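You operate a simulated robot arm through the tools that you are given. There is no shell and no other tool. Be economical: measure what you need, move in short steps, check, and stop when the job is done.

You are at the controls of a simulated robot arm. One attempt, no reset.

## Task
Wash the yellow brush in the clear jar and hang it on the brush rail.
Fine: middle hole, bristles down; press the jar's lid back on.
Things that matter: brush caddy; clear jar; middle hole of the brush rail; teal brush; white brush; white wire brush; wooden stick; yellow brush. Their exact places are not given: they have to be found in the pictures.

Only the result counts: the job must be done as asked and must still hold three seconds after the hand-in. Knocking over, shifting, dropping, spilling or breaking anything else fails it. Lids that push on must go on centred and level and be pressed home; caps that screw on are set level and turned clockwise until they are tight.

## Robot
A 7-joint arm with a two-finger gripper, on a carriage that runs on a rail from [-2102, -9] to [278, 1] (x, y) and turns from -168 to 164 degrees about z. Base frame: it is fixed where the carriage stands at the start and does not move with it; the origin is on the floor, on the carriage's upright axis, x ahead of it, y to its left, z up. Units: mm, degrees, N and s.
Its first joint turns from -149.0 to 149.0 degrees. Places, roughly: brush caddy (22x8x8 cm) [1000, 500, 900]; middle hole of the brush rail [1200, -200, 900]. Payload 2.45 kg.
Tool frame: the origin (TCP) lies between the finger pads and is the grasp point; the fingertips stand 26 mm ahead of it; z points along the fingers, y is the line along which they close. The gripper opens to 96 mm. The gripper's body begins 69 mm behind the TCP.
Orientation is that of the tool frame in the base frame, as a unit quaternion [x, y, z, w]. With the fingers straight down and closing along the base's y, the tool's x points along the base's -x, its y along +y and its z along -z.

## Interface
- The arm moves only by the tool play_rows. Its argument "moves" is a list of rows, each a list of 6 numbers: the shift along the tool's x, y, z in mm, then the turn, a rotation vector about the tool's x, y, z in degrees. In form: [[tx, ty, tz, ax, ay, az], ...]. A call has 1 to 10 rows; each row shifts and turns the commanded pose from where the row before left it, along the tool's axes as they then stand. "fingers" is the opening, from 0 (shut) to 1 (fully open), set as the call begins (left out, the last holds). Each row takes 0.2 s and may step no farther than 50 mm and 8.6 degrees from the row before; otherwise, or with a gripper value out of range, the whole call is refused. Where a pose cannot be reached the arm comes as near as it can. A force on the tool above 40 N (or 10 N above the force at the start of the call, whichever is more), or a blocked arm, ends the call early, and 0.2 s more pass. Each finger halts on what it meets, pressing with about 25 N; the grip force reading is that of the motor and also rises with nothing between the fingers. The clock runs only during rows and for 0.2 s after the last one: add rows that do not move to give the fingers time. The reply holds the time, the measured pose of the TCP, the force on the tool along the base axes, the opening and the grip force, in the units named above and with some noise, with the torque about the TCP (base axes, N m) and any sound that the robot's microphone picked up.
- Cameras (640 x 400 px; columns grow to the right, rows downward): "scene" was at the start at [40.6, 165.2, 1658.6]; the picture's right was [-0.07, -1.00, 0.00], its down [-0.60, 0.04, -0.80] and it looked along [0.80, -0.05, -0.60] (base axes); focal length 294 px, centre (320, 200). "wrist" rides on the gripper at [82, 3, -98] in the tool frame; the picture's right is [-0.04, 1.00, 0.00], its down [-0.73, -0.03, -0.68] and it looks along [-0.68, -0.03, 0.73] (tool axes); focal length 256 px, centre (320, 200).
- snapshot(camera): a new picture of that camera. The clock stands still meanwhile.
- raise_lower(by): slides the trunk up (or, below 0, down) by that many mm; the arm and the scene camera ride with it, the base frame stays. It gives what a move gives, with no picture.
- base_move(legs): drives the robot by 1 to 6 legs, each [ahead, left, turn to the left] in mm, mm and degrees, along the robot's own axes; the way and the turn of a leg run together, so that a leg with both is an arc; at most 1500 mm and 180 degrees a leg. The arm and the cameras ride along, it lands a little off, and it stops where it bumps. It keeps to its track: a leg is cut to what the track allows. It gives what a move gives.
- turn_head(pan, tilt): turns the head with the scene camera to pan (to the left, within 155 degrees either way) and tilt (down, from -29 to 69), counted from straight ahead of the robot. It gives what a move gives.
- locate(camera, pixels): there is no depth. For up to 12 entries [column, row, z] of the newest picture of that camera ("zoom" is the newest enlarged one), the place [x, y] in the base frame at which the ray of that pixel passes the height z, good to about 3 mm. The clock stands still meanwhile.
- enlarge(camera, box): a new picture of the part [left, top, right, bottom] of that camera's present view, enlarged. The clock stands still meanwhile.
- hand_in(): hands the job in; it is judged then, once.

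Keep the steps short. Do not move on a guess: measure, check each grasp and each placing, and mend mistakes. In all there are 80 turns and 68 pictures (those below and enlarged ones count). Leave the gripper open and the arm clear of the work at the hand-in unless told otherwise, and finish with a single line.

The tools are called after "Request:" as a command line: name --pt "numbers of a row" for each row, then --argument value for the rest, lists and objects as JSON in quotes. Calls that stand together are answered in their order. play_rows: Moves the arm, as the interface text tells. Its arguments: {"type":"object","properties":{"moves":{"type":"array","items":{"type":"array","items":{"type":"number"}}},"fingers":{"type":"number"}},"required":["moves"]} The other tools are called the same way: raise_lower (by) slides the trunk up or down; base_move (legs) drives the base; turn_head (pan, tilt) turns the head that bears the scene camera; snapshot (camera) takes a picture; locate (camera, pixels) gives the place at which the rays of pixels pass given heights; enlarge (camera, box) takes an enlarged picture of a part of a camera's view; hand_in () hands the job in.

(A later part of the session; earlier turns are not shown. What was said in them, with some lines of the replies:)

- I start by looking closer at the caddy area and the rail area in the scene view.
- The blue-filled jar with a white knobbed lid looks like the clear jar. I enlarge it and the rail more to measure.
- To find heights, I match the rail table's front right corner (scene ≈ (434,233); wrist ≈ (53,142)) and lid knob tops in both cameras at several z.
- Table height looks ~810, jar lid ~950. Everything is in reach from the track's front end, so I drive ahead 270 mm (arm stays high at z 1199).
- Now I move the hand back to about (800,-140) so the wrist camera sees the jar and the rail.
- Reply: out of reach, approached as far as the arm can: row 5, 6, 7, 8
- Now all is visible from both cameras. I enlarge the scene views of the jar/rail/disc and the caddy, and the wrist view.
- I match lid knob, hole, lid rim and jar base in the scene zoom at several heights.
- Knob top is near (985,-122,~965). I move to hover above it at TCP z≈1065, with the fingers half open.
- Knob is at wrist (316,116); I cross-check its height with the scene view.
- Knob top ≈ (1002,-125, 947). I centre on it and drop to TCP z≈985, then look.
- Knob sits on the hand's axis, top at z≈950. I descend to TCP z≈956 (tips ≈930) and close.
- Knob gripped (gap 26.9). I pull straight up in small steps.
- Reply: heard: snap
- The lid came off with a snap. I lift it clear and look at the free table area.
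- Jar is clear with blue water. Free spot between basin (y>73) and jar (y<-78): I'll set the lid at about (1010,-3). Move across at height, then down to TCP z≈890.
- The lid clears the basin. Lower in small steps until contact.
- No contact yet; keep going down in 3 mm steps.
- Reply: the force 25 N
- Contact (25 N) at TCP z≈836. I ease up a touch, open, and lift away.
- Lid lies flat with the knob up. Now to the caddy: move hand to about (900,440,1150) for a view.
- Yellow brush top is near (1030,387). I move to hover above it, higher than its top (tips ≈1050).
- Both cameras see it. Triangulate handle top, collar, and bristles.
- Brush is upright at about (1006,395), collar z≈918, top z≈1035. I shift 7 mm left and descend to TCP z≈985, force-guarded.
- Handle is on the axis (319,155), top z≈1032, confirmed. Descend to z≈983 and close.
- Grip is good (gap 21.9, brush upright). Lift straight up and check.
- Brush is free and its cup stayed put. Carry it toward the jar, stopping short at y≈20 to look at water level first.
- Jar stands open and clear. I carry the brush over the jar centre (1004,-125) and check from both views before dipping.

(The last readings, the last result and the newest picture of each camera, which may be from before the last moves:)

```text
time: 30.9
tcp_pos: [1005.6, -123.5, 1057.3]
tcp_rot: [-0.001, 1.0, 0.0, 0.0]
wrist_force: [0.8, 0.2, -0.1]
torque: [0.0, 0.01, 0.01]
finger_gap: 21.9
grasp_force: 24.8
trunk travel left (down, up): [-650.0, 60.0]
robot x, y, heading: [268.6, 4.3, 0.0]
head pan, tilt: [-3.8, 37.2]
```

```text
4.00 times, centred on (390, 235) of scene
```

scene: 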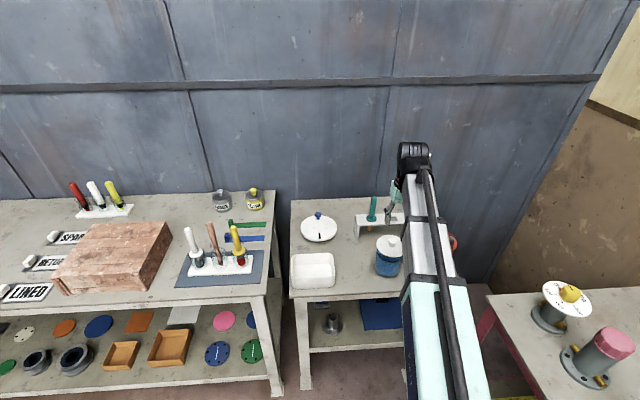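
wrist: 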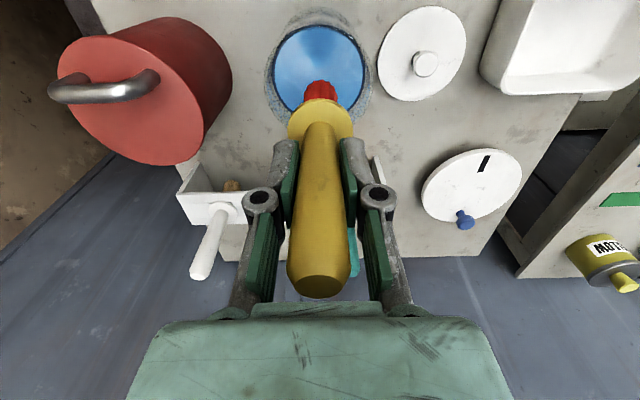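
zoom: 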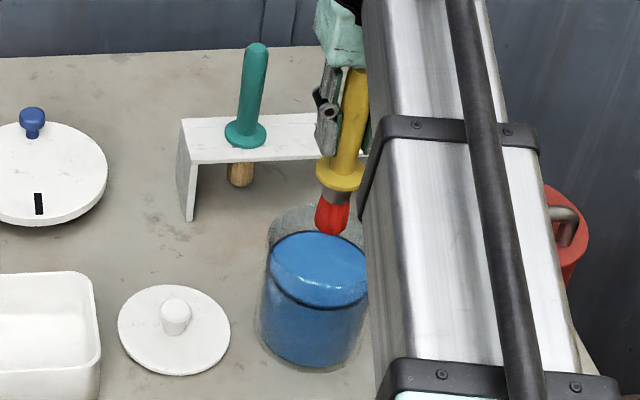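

Bristles are over the water centre. Lower to TCP z≈966 slowly.

Request:
play_rows --pt "1 -1 20 0 0 0" --pt "0 0 20 0 0 0" --pt "0 0 20 0 0 0" --pt "0 0 15 0 0 0" --pt "0 0 15 0 0 0" --pt "0 0 0 0 0 0"

Request:
enlarge --camera "wrist" --box '[220, 0, 420, 150]'

Request:
enlarge --camera "scene" --box '[350, 205, 430, 285]'

```text
time: 32.3
tcp_pos: [1005.1, -126.7, 969.2]
tcp_rot: [-0.002, 1.0, 0.0, 0.0]
wrist_force: [-0.4, 0.2, -1.6]
torque: [-0.06, 0.02, 0.01]
finger_gap: 22.0
grasp_force: 25.2
trunk travel left (down, up): [-650.0, 60.0]
robot x, y, heading: [270.1, 1.5, 0.4]
head pan, tilt: [-3.8, 37.2]
```

```text
2.67 times, centred on (320, 75) of wrist
```

zoom: 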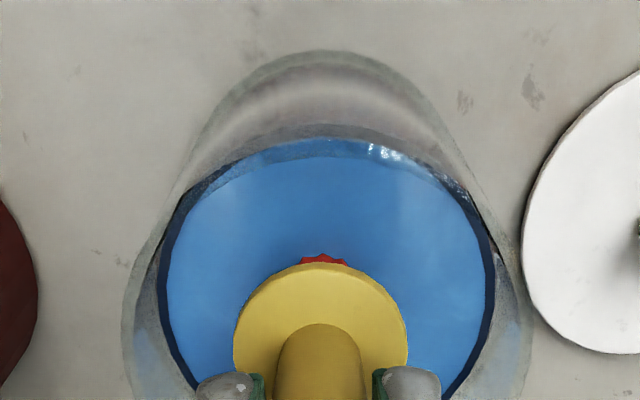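

```text
5.00 times, centred on (390, 245) of scene
```

zoom: 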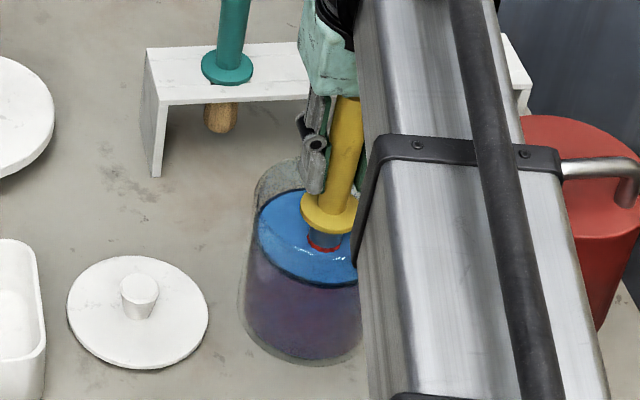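

Water touches the bristle top and is turning purple from the paint: it's washing. I go 6 mm deeper and swish gently ±10 mm.

Request:
play_rows --pt "0 0 6 0 0 0" --pt "10 0 0 0 0 0" --pt "-10 10 0 0 0 0" --pt "-10 -10 0 0 0 0" --pt "10 -10 0 0 0 0" --pt "10 10 0 0 0 0" --pt "-10 10 0 0 0 0" --pt "-10 -10 0 0 0 0" --pt "10 -10 0 0 0 0" --pt "0 10 0 0 0 0"

Request:
play_rows --pt "0 0 -10 0 0 0" --pt "0 0 10 0 0 0" --pt "0 0 -10 0 0 0" --pt "0 0 10 0 0 0" --pt "0 12 0 0 0 0" --pt "0 -24 0 0 0 0" --pt "0 24 0 0 0 0" --pt "0 -24 0 0 0 0" --pt "0 12 0 0 0 0" --pt "0 0 0 0 0 0"

Request:
play_rows --pt "10 0 0 0 0 0" --pt "-10 10 0 0 0 0" --pt "-10 -10 0 0 0 0" --pt "10 -10 0 0 0 0" --pt "10 10 0 0 0 0" --pt "-10 10 0 0 0 0" --pt "-10 -10 0 0 0 0" --pt "10 -10 0 0 0 0" --pt "0 10 0 0 0 0" --pt "0 0 0 0 0 0"

Request:
enlarge --camera "scene" --box '[350, 205, 430, 285]'

```text
time: 34.5
tcp_pos: [1007.7, -126.0, 962.3]
tcp_rot: [-0.002, 1.0, 0.0, 0.0]
wrist_force: [0.4, -0.9, -0.8]
torque: [-0.03, -0.01, -0.01]
finger_gap: 21.9
grasp_force: 25.0
trunk travel left (down, up): [-650.0, 60.0]
robot x, y, heading: [267.4, 0.1, -0.0]
head pan, tilt: [-3.8, 37.2]
```

```text
time: 36.7
tcp_pos: [1006.9, -125.3, 961.7]
tcp_rot: [-0.001, 1.0, -0.001, 0.0]
wrist_force: [-0.2, 0.0, -0.5]
torque: [-0.01, -0.01, 0.01]
finger_gap: 21.8
grasp_force: 25.0
trunk travel left (down, up): [-650.0, 60.0]
robot x, y, heading: [269.2, -0.2, 0.5]
head pan, tilt: [-3.8, 37.2]
```

```text
time: 38.9
tcp_pos: [1007.7, -125.7, 962.4]
tcp_rot: [-0.002, 1.0, 0.0, 0.0]
wrist_force: [0.4, 0.3, 0.0]
torque: [-0.01, 0.0, 0.03]
finger_gap: 22.2
grasp_force: 25.2
trunk travel left (down, up): [-650.0, 60.0]
robot x, y, heading: [265.4, 1.0, 0.4]
head pan, tilt: [-3.8, 37.2]
```

```text
5.00 times, centred on (390, 245) of scene
```

zoom: 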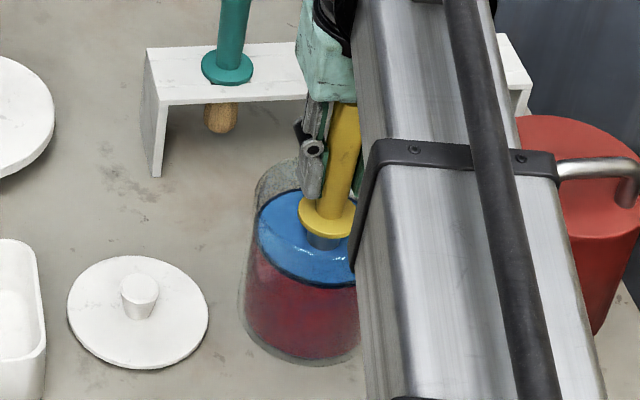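

The water has turned red. I raise the brush, letting it drip over the jar, and look at the bristles.

Request:
play_rows --pt "0 0 -20 0 0 0" --pt "0 0 -20 0 0 0" --pt "0 0 -20 0 0 0" --pt "0 0 -20 0 0 0" --pt "0 0 -25 0 0 0" --pt "0 0 0 0 0 0" --pt "0 0 0 0 0 0" --pt "0 0 0 0 0 0" --pt "0 0 0 0 0 0" --pt "0 0 0 0 0 0"

Request:
enlarge --camera "scene" --box '[340, 190, 430, 270]'

```text
time: 41.1
tcp_pos: [1006.9, -126.5, 1066.9]
tcp_rot: [-0.002, 1.0, 0.0, 0.001]
wrist_force: [-0.5, -0.5, -2.0]
torque: [0.02, 0.02, 0.0]
finger_gap: 21.9
grasp_force: 25.4
trunk travel left (down, up): [-650.0, 60.0]
robot x, y, heading: [270.6, 3.8, 0.3]
head pan, tilt: [-3.8, 37.2]
```

```text
5.00 times, centred on (385, 230) of scene
```

zoom: 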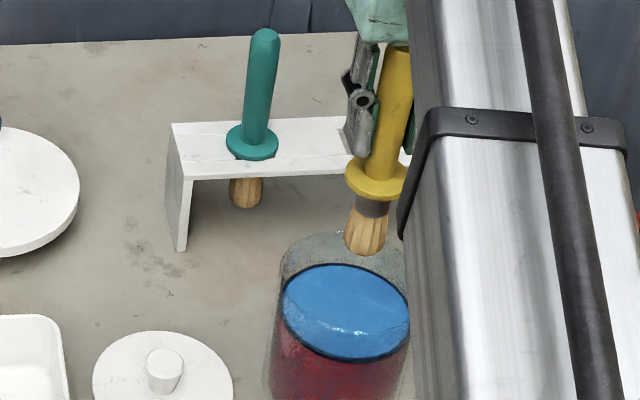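

Bristles are clean now. Next I raise, go to y≈-184, then ahead to hover over the middle hole (~(1183,-184)).

Request:
play_rows --pt "0 0 -45 0 0 0" --pt "0 -30 -20 0 0 0" --pt "0 -28 0 0 0 0" --pt "-44 0 0 0 0 0" --pt "-44 0 0 0 0 0" --pt "-44 0 0 0 0 0" --pt "-44 0 0 0 0 0" --pt "0 0 0 0 0 0"

Request:
snapshot --camera "wrist"

Request:
enlarge --camera "wrist" --box '[240, 0, 400, 110]'

```text
time: 42.9
tcp_pos: [1181.4, -182.0, 1130.5]
tcp_rot: [-0.002, 1.0, -0.001, 0.0]
wrist_force: [0.0, 0.2, -0.7]
torque: [0.0, 0.0, 0.02]
finger_gap: 21.5
grasp_force: 24.5
trunk travel left (down, up): [-650.0, 60.0]
robot x, y, heading: [269.3, 0.5, 0.6]
head pan, tilt: [-3.8, 37.2]
```

```text
24 pictures are left
```

wrist: 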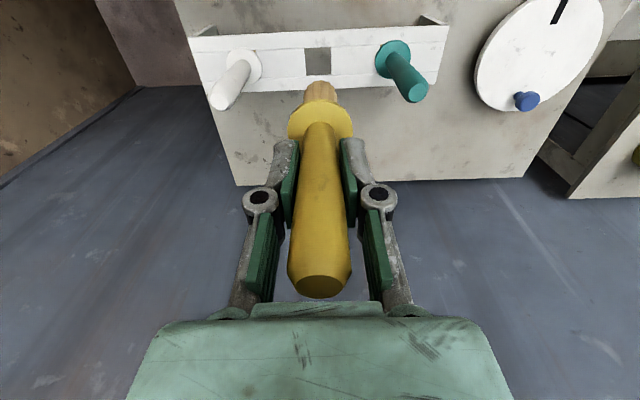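

```text
3.64 times, centred on (320, 55) of wrist
```

zoom: 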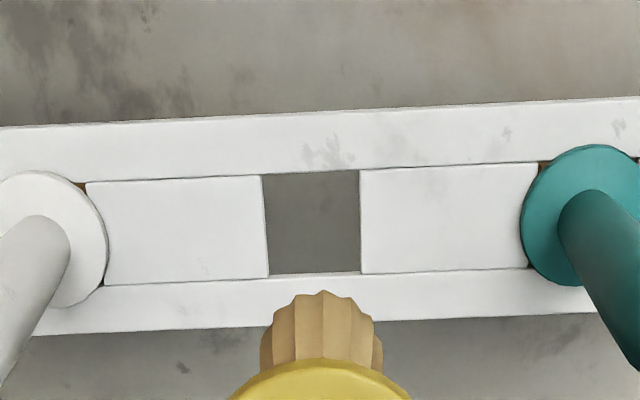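

Hole centre at zoom (313,223); I get its position from this view for a few heights.

Request:
locate --camera "zoom" --pixels '[[313, 223, 870], [313, 223, 880], [313, 223, 890], [262, 176, 885], [359, 171, 885], [361, 272, 885], [269, 276, 885]]'

Request:
enlarge --camera "scene" --box '[340, 165, 440, 245]'

```text
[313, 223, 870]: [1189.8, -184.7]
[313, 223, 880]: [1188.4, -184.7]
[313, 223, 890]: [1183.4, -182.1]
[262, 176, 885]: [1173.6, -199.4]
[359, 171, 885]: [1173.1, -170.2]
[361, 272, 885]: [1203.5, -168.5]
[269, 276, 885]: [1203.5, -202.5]
```

```text
5.00 times, centred on (390, 205) of scene
```

zoom: 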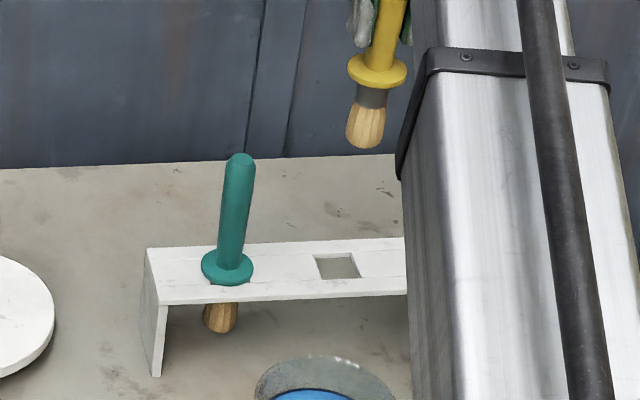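

Hole is about 30 mm square at (1188,-184.7). Correct +6.5 in x, -2.5 in y, and descend to just above the rail (TCP z≈1032).

Request:
play_rows --pt "-6.5 -2.5 20 0 0 0" --pt "0 0 40 0 0 0" --pt "0 0 38 0 0 0" --pt "0 0 0 0 0 0"

Request:
enlarge --camera "wrist" --box '[220, 20, 420, 150]'

Request:
enlarge --camera "scene" --box '[350, 170, 440, 240]'

```text
time: 43.9
tcp_pos: [1187.2, -184.4, 1034.0]
tcp_rot: [-0.001, 1.0, 0.0, 0.0]
wrist_force: [-0.1, 0.4, -0.8]
torque: [0.03, -0.01, -0.01]
finger_gap: 22.0
grasp_force: 25.3
trunk travel left (down, up): [-650.0, 60.0]
robot x, y, heading: [270.3, 2.7, 0.3]
head pan, tilt: [-3.8, 37.2]
```

```text
3.08 times, centred on (320, 85) of wrist
```

zoom: 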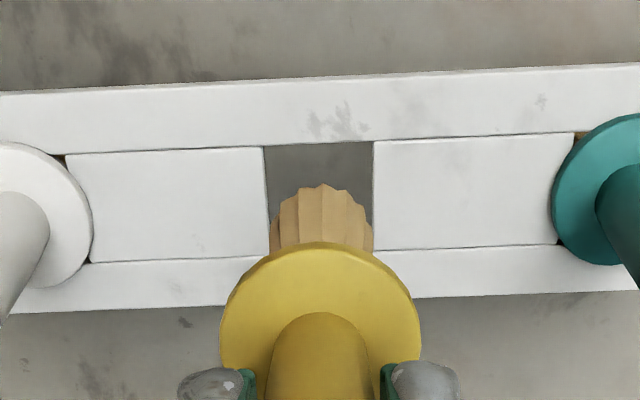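

```text
5.71 times, centred on (395, 205) of scene
```

zoom: 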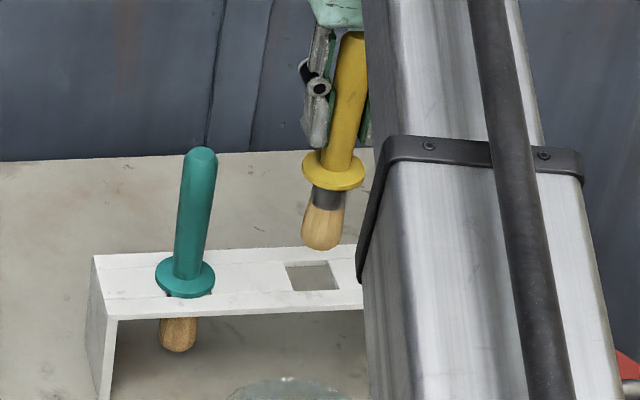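

Nearly aligned; nudge +1.5 x, -0.5 y and go down 22 mm, then recheck.

Request:
play_rows --pt "-1.5 -0.5 10 0 0 0" --pt "0 0 12 0 0 0" --pt "0 0 0 0 0 0"

Request:
enlarge --camera "wrist" --box '[220, 30, 420, 160]'

Request:
enlarge --camera "scene" --box '[370, 185, 420, 235]'

```text
time: 44.7
tcp_pos: [1189.0, -184.4, 1013.1]
tcp_rot: [-0.002, 1.0, 0.0, -0.001]
wrist_force: [0.2, 0.4, 0.0]
torque: [0.0, -0.03, -0.03]
finger_gap: 22.0
grasp_force: 25.7
trunk travel left (down, up): [-650.0, 60.0]
robot x, y, heading: [267.2, 1.6, 0.3]
head pan, tilt: [-3.8, 37.2]
```

```text
3.08 times, centred on (320, 95) of wrist
```

zoom: 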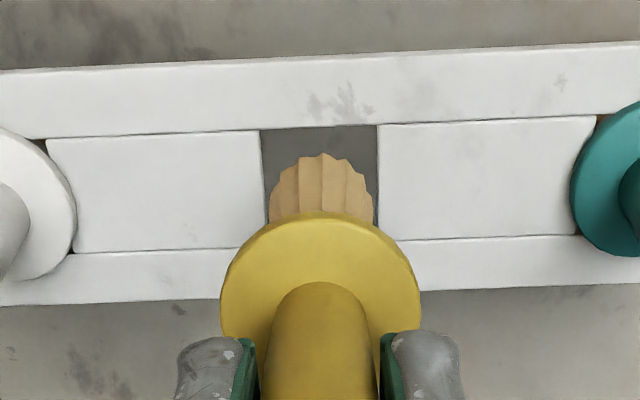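

```text
8.00 times, centred on (395, 210) of scene
```

zoom: 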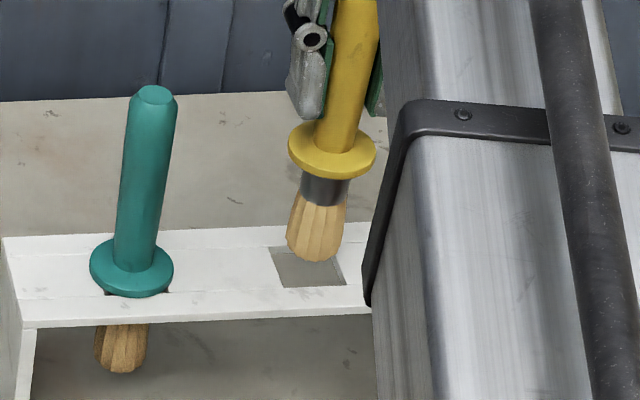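

Aligned in both axes (hole centre row ≈91 as expected on-axis, col ≈320). Lower through the hole, force-guarded.

Request:
play_rows --pt "0 0 6 0 0 0" --pt "0 0 6 0 0 0" --pt "0 0 6 0 0 0" --pt "0 0 6 0 0 0" --pt "0 0 0 0 0 0"

Request:
enlarge --camera "wrist" --box '[220, 30, 420, 160]'

Request:
enlarge --camera "scene" --box '[370, 185, 420, 235]'

```text
time: 45.9
tcp_pos: [1191.0, -187.2, 988.3]
tcp_rot: [-0.002, 1.0, 0.0, 0.0]
wrist_force: [-0.4, 0.3, -0.7]
torque: [0.02, 0.0, -0.01]
finger_gap: 22.0
grasp_force: 24.9
trunk travel left (down, up): [-650.0, 60.0]
robot x, y, heading: [273.6, -0.4, 0.1]
head pan, tilt: [-3.8, 37.2]
```

```text
3.08 times, centred on (320, 95) of wrist
```

zoom: 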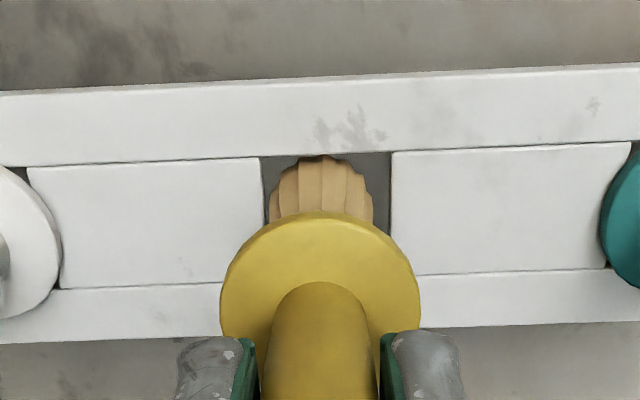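

```text
8.00 times, centred on (395, 210) of scene
```

zoom: 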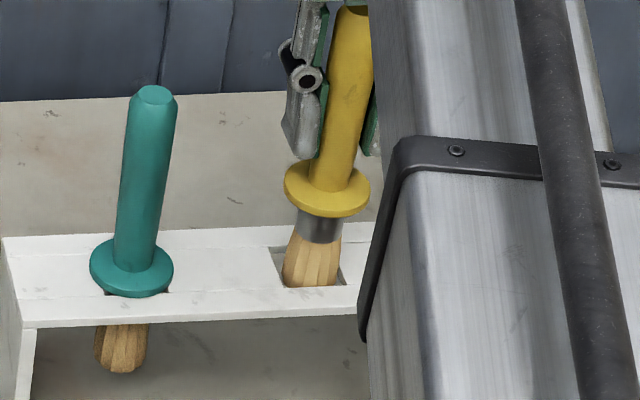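

The base has wobbled ~2 mm (TCP reads 1191,-187). Correct -2 x, +2 y and continue down 20 mm.

Request:
play_rows --pt "2 2 0 0 0 0" --pt "0 0 5 0 0 0" --pt "0 0 5 0 0 0" --pt "0 0 5 0 0 0" --pt "0 0 5 0 0 0" --pt "0 0 0 0 0 0"

Request:
enlarge --camera "wrist" --box '[220, 30, 420, 160]'

```text
time: 47.3
tcp_pos: [1189.0, -184.9, 968.2]
tcp_rot: [-0.003, 1.0, 0.0, 0.0]
wrist_force: [-0.7, 0.1, -0.6]
torque: [0.0, 0.02, -0.01]
finger_gap: 21.9
grasp_force: 24.3
trunk travel left (down, up): [-650.0, 60.0]
robot x, y, heading: [269.6, -1.1, 0.3]
head pan, tilt: [-3.8, 37.2]
```

```text
3.08 times, centred on (320, 95) of wrist
```

zoom: 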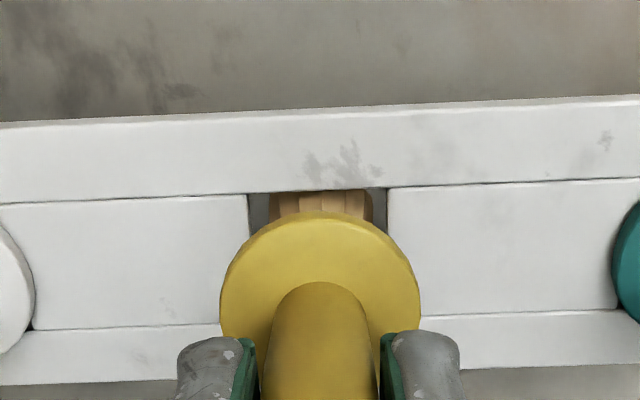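

Centred. Lower the rest in 3 mm steps until the collar seats.

Request:
play_rows --pt "0 0 4 0 0 0" --pt "0 0 4 0 0 0" --pt "0 0 3 0 0 0" --pt "0 0 3 0 0 0" --pt "0 0 2 0 0 0" --pt "0 0 0 0 0 0"

Request:
enlarge --camera "scene" --box '[370, 185, 420, 235]'

```text
time: 48.7
tcp_pos: [1189.1, -184.5, 950.8]
tcp_rot: [-0.002, 1.0, -0.001, -0.001]
wrist_force: [-0.6, -1.2, -1.0]
torque: [-0.02, 0.0, -0.01]
finger_gap: 22.0
grasp_force: 24.5
trunk travel left (down, up): [-650.0, 60.0]
robot x, y, heading: [269.8, -1.3, -0.2]
head pan, tilt: [-3.8, 37.2]
```

```text
8.00 times, centred on (395, 210) of scene
```

zoom: 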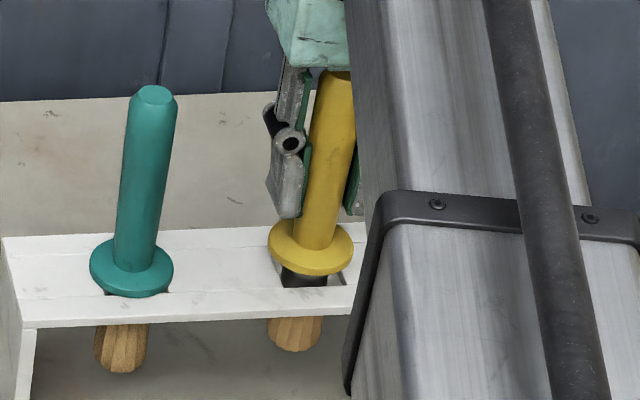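

Collar still about 10 mm above the rail; continue 2 mm steps until force rises.

Request:
play_rows --pt "0 0 2 0 0 0" --pt "0 0 2 0 0 0" --pt "0 0 2 0 0 0" --pt "0 0 2 0 0 0" --pt "0 0 1.5 0 0 0" --pt "0 0 1.5 0 0 0" --pt "0 0 1.5 0 0 0" --pt "0 0 0 0 0 0"

```text
time: 50.5
tcp_pos: [1188.4, -185.3, 941.3]
tcp_rot: [-0.002, 1.0, 0.0, 0.001]
wrist_force: [3.0, 1.0, 11.9]
torque: [-0.01, 0.06, 0.0]
finger_gap: 22.0
grasp_force: 24.8
trunk travel left (down, up): [-650.0, 60.0]
robot x, y, heading: [268.2, 0.6, 0.2]
head pan, tilt: [-3.8, 37.2]
```

Seated (12 N up at z≈941). I open a bit and retreat straight up.

Request:
play_rows --pt "0 0 0 0 0 0" --pt "0 0 0 0 0 0" --pt "0 0 -20 0 0 0" --pt "0 0 -40 0 0 0" --pt "0 0 -45 0 0 0" --pt "0 0 -45 0 0 0" --pt "0 0 0 0 0 0" --fingers 0.42

Request:
enlarge --camera "scene" --box '[340, 175, 440, 255]'

Request:
snapshot --camera "wrist"

```text
time: 52.1
tcp_pos: [1189.3, -184.3, 1089.0]
tcp_rot: [-0.001, 1.0, 0.0, 0.001]
wrist_force: [0.0, -0.2, 0.3]
torque: [0.02, -0.02, -0.01]
finger_gap: 40.4
grasp_force: 0.0
trunk travel left (down, up): [-650.0, 60.0]
robot x, y, heading: [268.0, -1.4, 0.2]
head pan, tilt: [-3.8, 37.2]
```

```text
5.00 times, centred on (390, 215) of scene
```

zoom: 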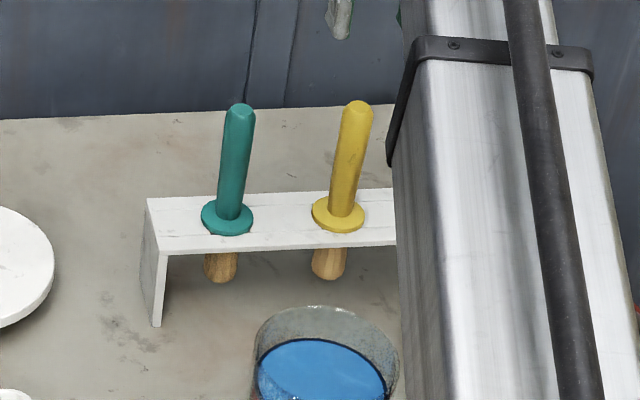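

```text
12 pictures are left
```

wrist: 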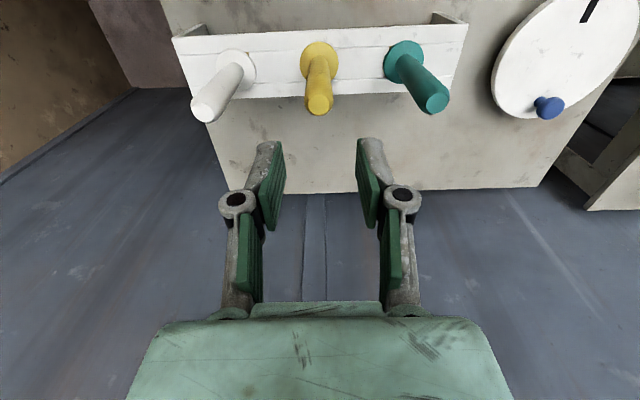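

Yellow brush hangs with bristles down in the middle hole. Now back to the lid at (1009,-1).

Request:
play_rows --pt "45 0 0 0 0 0" --pt "45 0 0 0 0 0" --pt "30 37 0 0 0 0" --pt "30 37 0 0 0 0" --pt "30 37 0 0 0 0" --pt "0 37 0 0 0 0" --pt "0 35.5 0 0 0 0" --pt "0 0 45 0 0 0" --pt "0 0 45 0 0 0" --pt "0 0 0 0 0 0" --fingers 0.55

Request:
snapshot --camera "wrist"

```text
time: 54.3
tcp_pos: [1007.8, -1.7, 998.5]
tcp_rot: [-0.002, 1.0, 0.0, 0.0]
wrist_force: [0.4, 0.6, -0.3]
torque: [-0.02, 0.02, -0.01]
finger_gap: 52.8
grasp_force: 0.1
trunk travel left (down, up): [-650.0, 60.0]
robot x, y, heading: [269.7, 2.9, 0.1]
head pan, tilt: [-3.8, 37.2]
```

```text
11 pictures are left
```

wrist: 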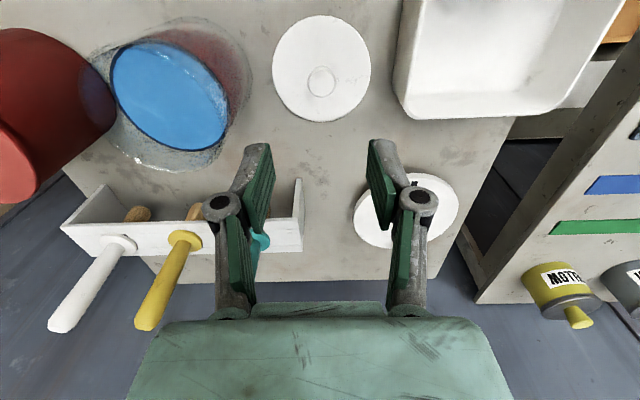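

Knob straight ahead at (321,79). Nudge +1.5 in x and descend to z≈838.

Request:
play_rows --pt "-1.5 0.5 45 0 0 0" --pt "0 0 45 0 0 0" --pt "0 0 35 0 0 0" --pt "0 0 20 0 0 0" --pt "0 0 15 0 0 0" --pt "0 0 0 0 0 0"

Request:
snapshot --camera "wrist"

```text
time: 55.7
tcp_pos: [1011.5, -2.0, 839.7]
tcp_rot: [-0.002, 1.0, -0.001, 0.0]
wrist_force: [-0.5, -0.6, -0.1]
torque: [0.0, 0.01, -0.02]
finger_gap: 52.6
grasp_force: 0.1
trunk travel left (down, up): [-650.0, 60.0]
robot x, y, heading: [265.5, -0.3, 0.3]
head pan, tilt: [-3.8, 37.2]
```

```text
10 pictures are left
```

wrist: 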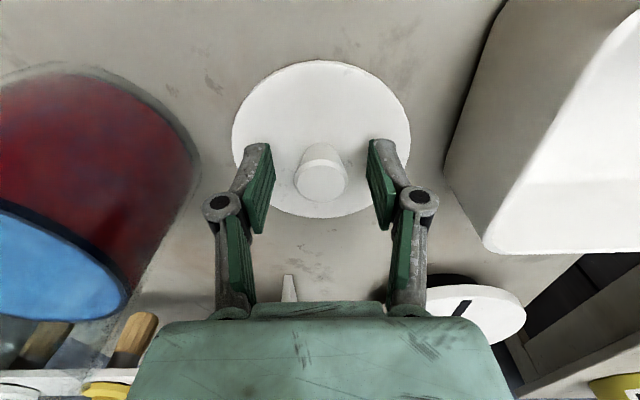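

The lid sits ~5 mm higher in the fingers than in my original grip (it slid slightly at touchdown). I go up 4 mm to match, then close.

Request:
play_rows --pt "0 0 -4 0 0 0" --pt "0 0 0 0 0 0"

Request:
play_rows --pt "0 0 0 0 0 0" --pt "0 0 0 0 0 0" --pt "0 0 0 0 0 0" --fingers 0

Request:
play_rows --pt "0 0 -5 0 0 0" --pt "0 0 -20 0 0 0" --pt "0 0 -45 0 0 0" --pt "0 0 -45 0 0 0" --pt "0 0 -45 0 0 0" --pt "0 0 -30 0 0 0" --pt "0 0 0 0 0 0"

Request:
snapshot --camera "wrist"

```text
time: 56.3
tcp_pos: [1010.0, -1.2, 843.5]
tcp_rot: [-0.002, 1.0, 0.0, 0.0]
wrist_force: [-0.4, 0.6, -0.4]
torque: [-0.04, -0.01, -0.02]
finger_gap: 52.9
grasp_force: 0.1
trunk travel left (down, up): [-650.0, 60.0]
robot x, y, heading: [270.4, -0.5, 0.3]
head pan, tilt: [-3.8, 37.2]
```

```text
time: 57.1
tcp_pos: [1010.7, -1.4, 843.3]
tcp_rot: [-0.002, 1.0, 0.0, 0.0]
wrist_force: [0.3, -0.9, 3.0]
torque: [0.02, 0.02, 0.01]
finger_gap: 26.3
grasp_force: 25.5
trunk travel left (down, up): [-650.0, 60.0]
robot x, y, heading: [270.4, 1.4, 0.7]
head pan, tilt: [-3.8, 37.2]
```

```text
time: 58.7
tcp_pos: [1010.5, 0.2, 1033.3]
tcp_rot: [-0.001, 1.0, 0.0, 0.0]
wrist_force: [-0.6, 0.0, -0.9]
torque: [0.0, 0.0, -0.01]
finger_gap: 26.3
grasp_force: 25.1
trunk travel left (down, up): [-650.0, 60.0]
robot x, y, heading: [267.0, 0.9, -0.1]
head pan, tilt: [-3.8, 37.2]
```

```text
9 pictures are left
```

wrist: 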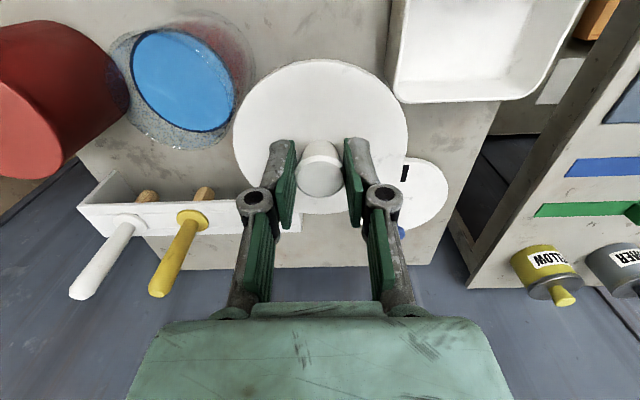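

Lid is level in the grip. Carry it over the jar at (1004.8,-125.2) and drop to z≈990.

Request:
play_rows --pt "2 -42 0 0 0 0" --pt "2 -42 0 0 0 0" --pt "1.7 -41.4 0 0 0 0" --pt "0 0 25 0 0 0" --pt "0 0 18 0 0 0" --pt "0 0 0 0 0 0"

Request:
enlarge --camera "scene" --box '[350, 205, 430, 285]'

Request:
enlarge --camera "wrist" --box '[220, 0, 420, 220]'

```text
time: 60.1
tcp_pos: [1004.0, -125.9, 989.3]
tcp_rot: [-0.002, 1.0, 0.0, 0.0]
wrist_force: [-0.5, 0.2, 0.5]
torque: [-0.02, -0.02, 0.01]
finger_gap: 26.6
grasp_force: 25.4
trunk travel left (down, up): [-650.0, 60.0]
robot x, y, heading: [270.8, 0.3, 0.4]
head pan, tilt: [-3.8, 37.2]
```

```text
5.00 times, centred on (390, 245) of scene
```

zoom: 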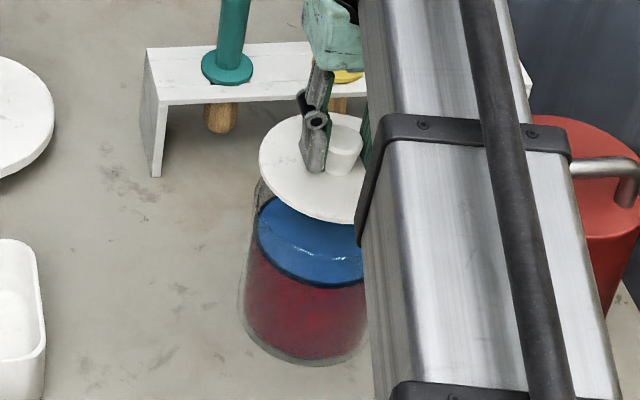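

```text
1.82 times, centred on (320, 110) of wrist
```

zoom: 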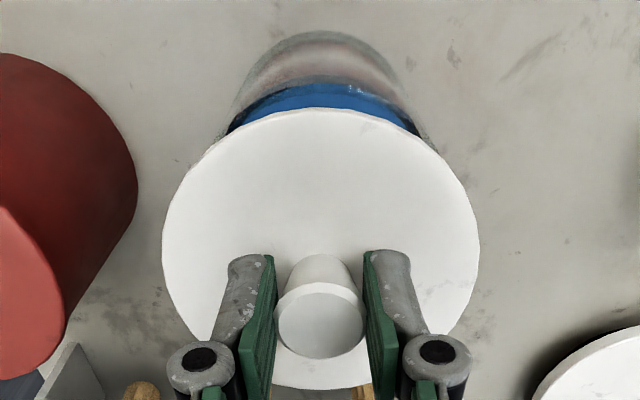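

Lid is concentric with the jar. Lower in small steps to first contact.

Request:
play_rows --pt "0 0 8 0 0 0" --pt "0 0 6 0 0 0" --pt "0 0 3 0 0 0" --pt "0 0 3 0 0 0" --pt "0 0 2 0 0 0" --pt "0 0 2 0 0 0" --pt "0 0 2 0 0 0" --pt "0 0 0 0 0 0"

```text
time: 61.9
tcp_pos: [1004.6, -126.3, 962.0]
tcp_rot: [-0.003, 1.0, 0.0, 0.0]
wrist_force: [0.6, 0.0, -0.2]
torque: [0.03, 0.01, 0.01]
finger_gap: 26.5
grasp_force: 25.3
trunk travel left (down, up): [-650.0, 60.0]
robot x, y, heading: [266.7, -1.1, 0.2]
head pan, tilt: [-3.8, 37.2]
```

Request:
play_rows --pt "0 0 1.5 0 0 0" --pt "0 0 1.5 0 0 0" --pt "0 0 1.5 0 0 0" --pt "0 0 1.5 0 0 0" --pt "0 0 0 0 0 0"

Request:
enlarge --camera "scene" --box '[350, 205, 430, 285]'

```text
time: 63.1
tcp_pos: [1005.5, -125.7, 957.5]
tcp_rot: [-0.002, 1.0, 0.0, -0.001]
wrist_force: [-0.4, -0.1, -0.4]
torque: [0.02, -0.01, 0.01]
finger_gap: 26.6
grasp_force: 24.9
trunk travel left (down, up): [-650.0, 60.0]
robot x, y, heading: [268.9, 1.9, 0.4]
head pan, tilt: [-3.8, 37.2]
```

```text
5.00 times, centred on (390, 245) of scene
```

zoom: 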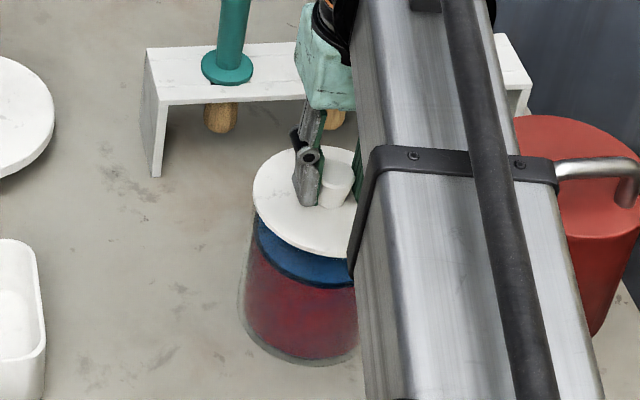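

Rim contact should be close; continue in 1.5 mm steps and listen for the snap.

Request:
play_rows --pt "0.7 0 1.5 0 0 0" --pt "0 0 1.5 0 0 0" --pt "0 0 1.5 0 0 0" --pt "0 0 1.5 0 0 0" --pt "0 0 1.5 0 0 0" --pt "0 0 0 0 0 0"

```text
time: 64.5
tcp_pos: [1004.3, -126.2, 953.5]
tcp_rot: [-0.002, 1.0, 0.0, 0.002]
wrist_force: [7.0, 2.0, 24.2]
torque: [0.03, -0.07, 0.01]
finger_gap: 26.6
grasp_force: 24.6
trunk travel left (down, up): [-650.0, 60.0]
robot x, y, heading: [267.5, 4.0, 0.1]
head pan, tilt: [-3.8, 37.2]
```

24 N contact, no snap yet, with a small +x side force. Ease 1 mm that way, release, rise and look.

Request:
play_rows --pt "-1 0 -1 0 0 0" --pt "0 0 0 0 0 0"

Request:
play_rows --pt "0 0 0 0 0 0" --pt "0 0 0 0 0 0" --pt "0 0 -20 0 0 0" --pt "0 0 -30 0 0 0" --pt "0 0 0 0 0 0" --fingers 0.5

Request:
enlarge --camera "wrist" --box '[220, 0, 420, 220]'

```text
time: 65.1
tcp_pos: [1004.1, -127.3, 952.9]
tcp_rot: [-0.001, 1.0, 0.0, 0.001]
wrist_force: [3.1, 0.7, 19.5]
torque: [-0.01, -0.23, 0.02]
finger_gap: 26.3
grasp_force: 24.7
trunk travel left (down, up): [-650.0, 60.0]
robot x, y, heading: [268.8, 1.5, 0.3]
head pan, tilt: [-3.8, 37.2]
```

```text
time: 66.3
tcp_pos: [1004.6, -126.8, 1002.5]
tcp_rot: [-0.002, 1.0, -0.001, 0.0]
wrist_force: [0.8, 0.1, -0.3]
torque: [-0.01, 0.0, -0.02]
finger_gap: 48.2
grasp_force: 0.1
trunk travel left (down, up): [-650.0, 60.0]
robot x, y, heading: [269.2, 0.4, 0.2]
head pan, tilt: [-3.8, 37.2]
heard: snap
```

```text
1.82 times, centred on (320, 110) of wrist
```

zoom: 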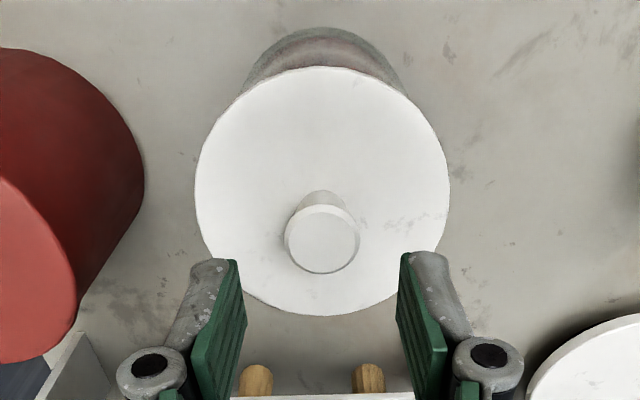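

A snap was heard, and the lid sits centred. To make sure it's home, I close the fingers and press on the knob's top.

Request:
play_rows --pt "0 0 0 0 0 0" --pt "0 0 0 0 0 0" --pt "0 0 0 0 0 0" --pt "0 0 15 0 0 0" --pt "0 0 6 0 0 0" --pt "0 0 3 0 0 0" --pt "0 0 2 0 0 0" --pt "0 0 0 0 0 0" --fingers 0

Request:
play_rows --pt "0 0 1.5 0 0 0" --pt "0 0 1.5 0 0 0" --pt "0 0 1.5 0 0 0" --pt "0 0 1.5 0 0 0" --pt "0 0 1.5 0 0 0" --pt "0 0 0 0 0 0"

```text
time: 68.1
tcp_pos: [1004.1, -126.0, 975.2]
tcp_rot: [-0.001, 1.0, 0.0, 0.001]
wrist_force: [-0.1, -0.9, -0.5]
torque: [0.03, 0.03, 0.02]
finger_gap: 0.0
grasp_force: 24.8
trunk travel left (down, up): [-650.0, 60.0]
robot x, y, heading: [265.8, 0.7, 0.2]
head pan, tilt: [-3.8, 37.2]
```

```text
time: 69.5
tcp_pos: [1004.6, -125.6, 967.5]
tcp_rot: [-0.001, 1.0, 0.0, 0.0]
wrist_force: [-0.6, 0.7, -0.1]
torque: [-0.01, 0.0, 0.0]
finger_gap: 6.3
grasp_force: 25.2
trunk travel left (down, up): [-650.0, 60.0]
robot x, y, heading: [268.8, 0.7, 0.3]
head pan, tilt: [-3.8, 37.2]
```

The finger gap changed to 6.3 mm without force — odd; look before going on.

Request:
enlarge --camera "wrist" --box '[220, 20, 420, 240]'

```text
1.82 times, centred on (320, 130) of wrist
```

zoom: 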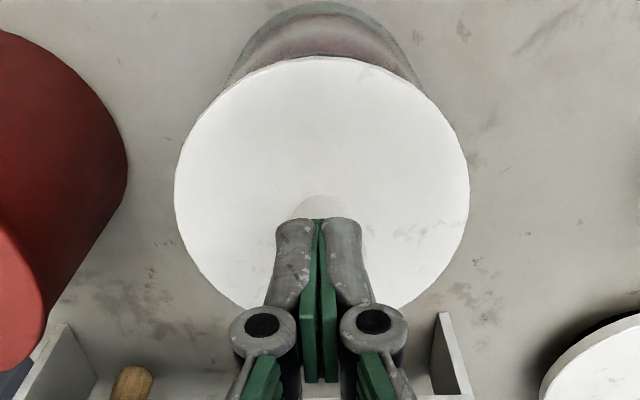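

Fingers are together just over the knob; continue down gently until force builds.

Request:
play_rows --pt "0 0 1.5 0 0 0" --pt "0 0 1.5 0 0 0" --pt "0 0 1.5 0 0 0" --pt "0 0 1.5 0 0 0" --pt "0 0 0 0 0 0"

```text
time: 70.5
tcp_pos: [1004.6, -126.3, 967.2]
tcp_rot: [-0.002, 1.0, -0.001, 0.004]
wrist_force: [-4.3, 0.4, 21.4]
torque: [0.02, 0.13, 0.0]
finger_gap: 6.0
grasp_force: 25.1
trunk travel left (down, up): [-650.0, 60.0]
robot x, y, heading: [267.5, 3.5, 0.5]
head pan, tilt: [-3.8, 37.2]
stopped in row 4: the force on the tool passed its limit at 43 N (the readings are from after the stop); the commanded pose is now the measured one
```

Pressed with over 40 N and no further travel: the lid is home. Retreat up and back, open, and check.

Request:
play_rows --pt "0 0 -20 0 0 0" --pt "0 0 -40 0 0 0" --pt "0 0 -45 0 0 0" --pt "0 0 -45 0 0 0" --pt "20 45 0 0 0 0" --pt "20 45 0 0 0 0" --pt "20 45 0 0 0 0" --pt "20 45 0 0 0 0" --pt "20 45 0 0 0 0" --pt "0 0 0 0 0 0"

Request:
play_rows --pt "0 45 0 0 0 0" --pt "0 45 0 0 0 0" --pt "0 0 0 0 0 0" --fingers 1

Request:
enlarge --camera "scene" --box '[310, 175, 470, 295]'

Request:
snapshot --camera "scene"

```text
time: 72.7
tcp_pos: [905.9, 99.7, 1112.4]
tcp_rot: [-0.002, 1.0, -0.001, 0.002]
wrist_force: [0.3, 0.6, 0.6]
torque: [-0.02, 0.01, 0.03]
finger_gap: 0.0
grasp_force: 25.2
trunk travel left (down, up): [-650.0, 60.0]
robot x, y, heading: [272.2, 2.1, 0.3]
head pan, tilt: [-3.8, 37.2]
```

```text
time: 73.5
tcp_pos: [904.4, 189.8, 1113.8]
tcp_rot: [-0.001, 1.0, -0.001, 0.002]
wrist_force: [-0.9, 1.2, -0.4]
torque: [0.01, -0.02, 0.02]
finger_gap: 96.0
grasp_force: 0.1
trunk travel left (down, up): [-650.0, 60.0]
robot x, y, heading: [266.2, 0.6, -0.2]
head pan, tilt: [-3.8, 37.2]
```

```text
3.33 times, centred on (390, 235) of scene
```

zoom: 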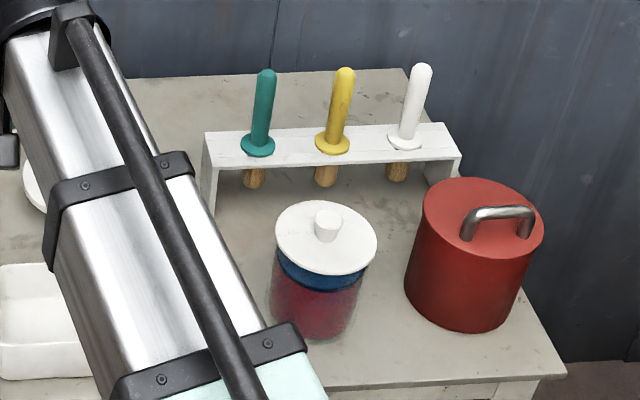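

```text
2 pictures are left
```

scene: 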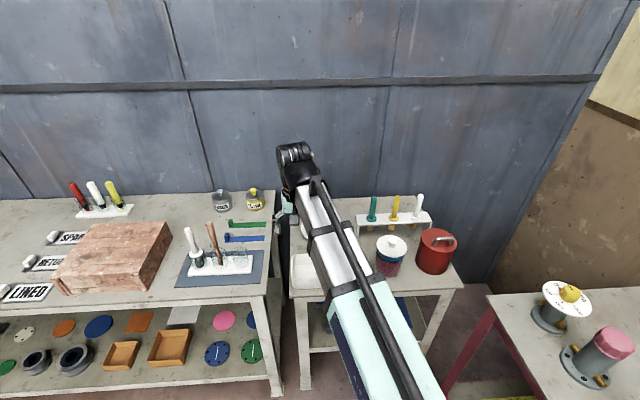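

The lid sits level and centred, the clean yellow brush hangs in the middle hole, and nothing else has moved. The gripper is open and the arm is clear, so I hand in.

Request:
hand_in

```text
The job is handed in.
```

The yellow brush is washed and hanging bristles down in the middle hole, the jar's lid is pressed home, and the job is handed in.
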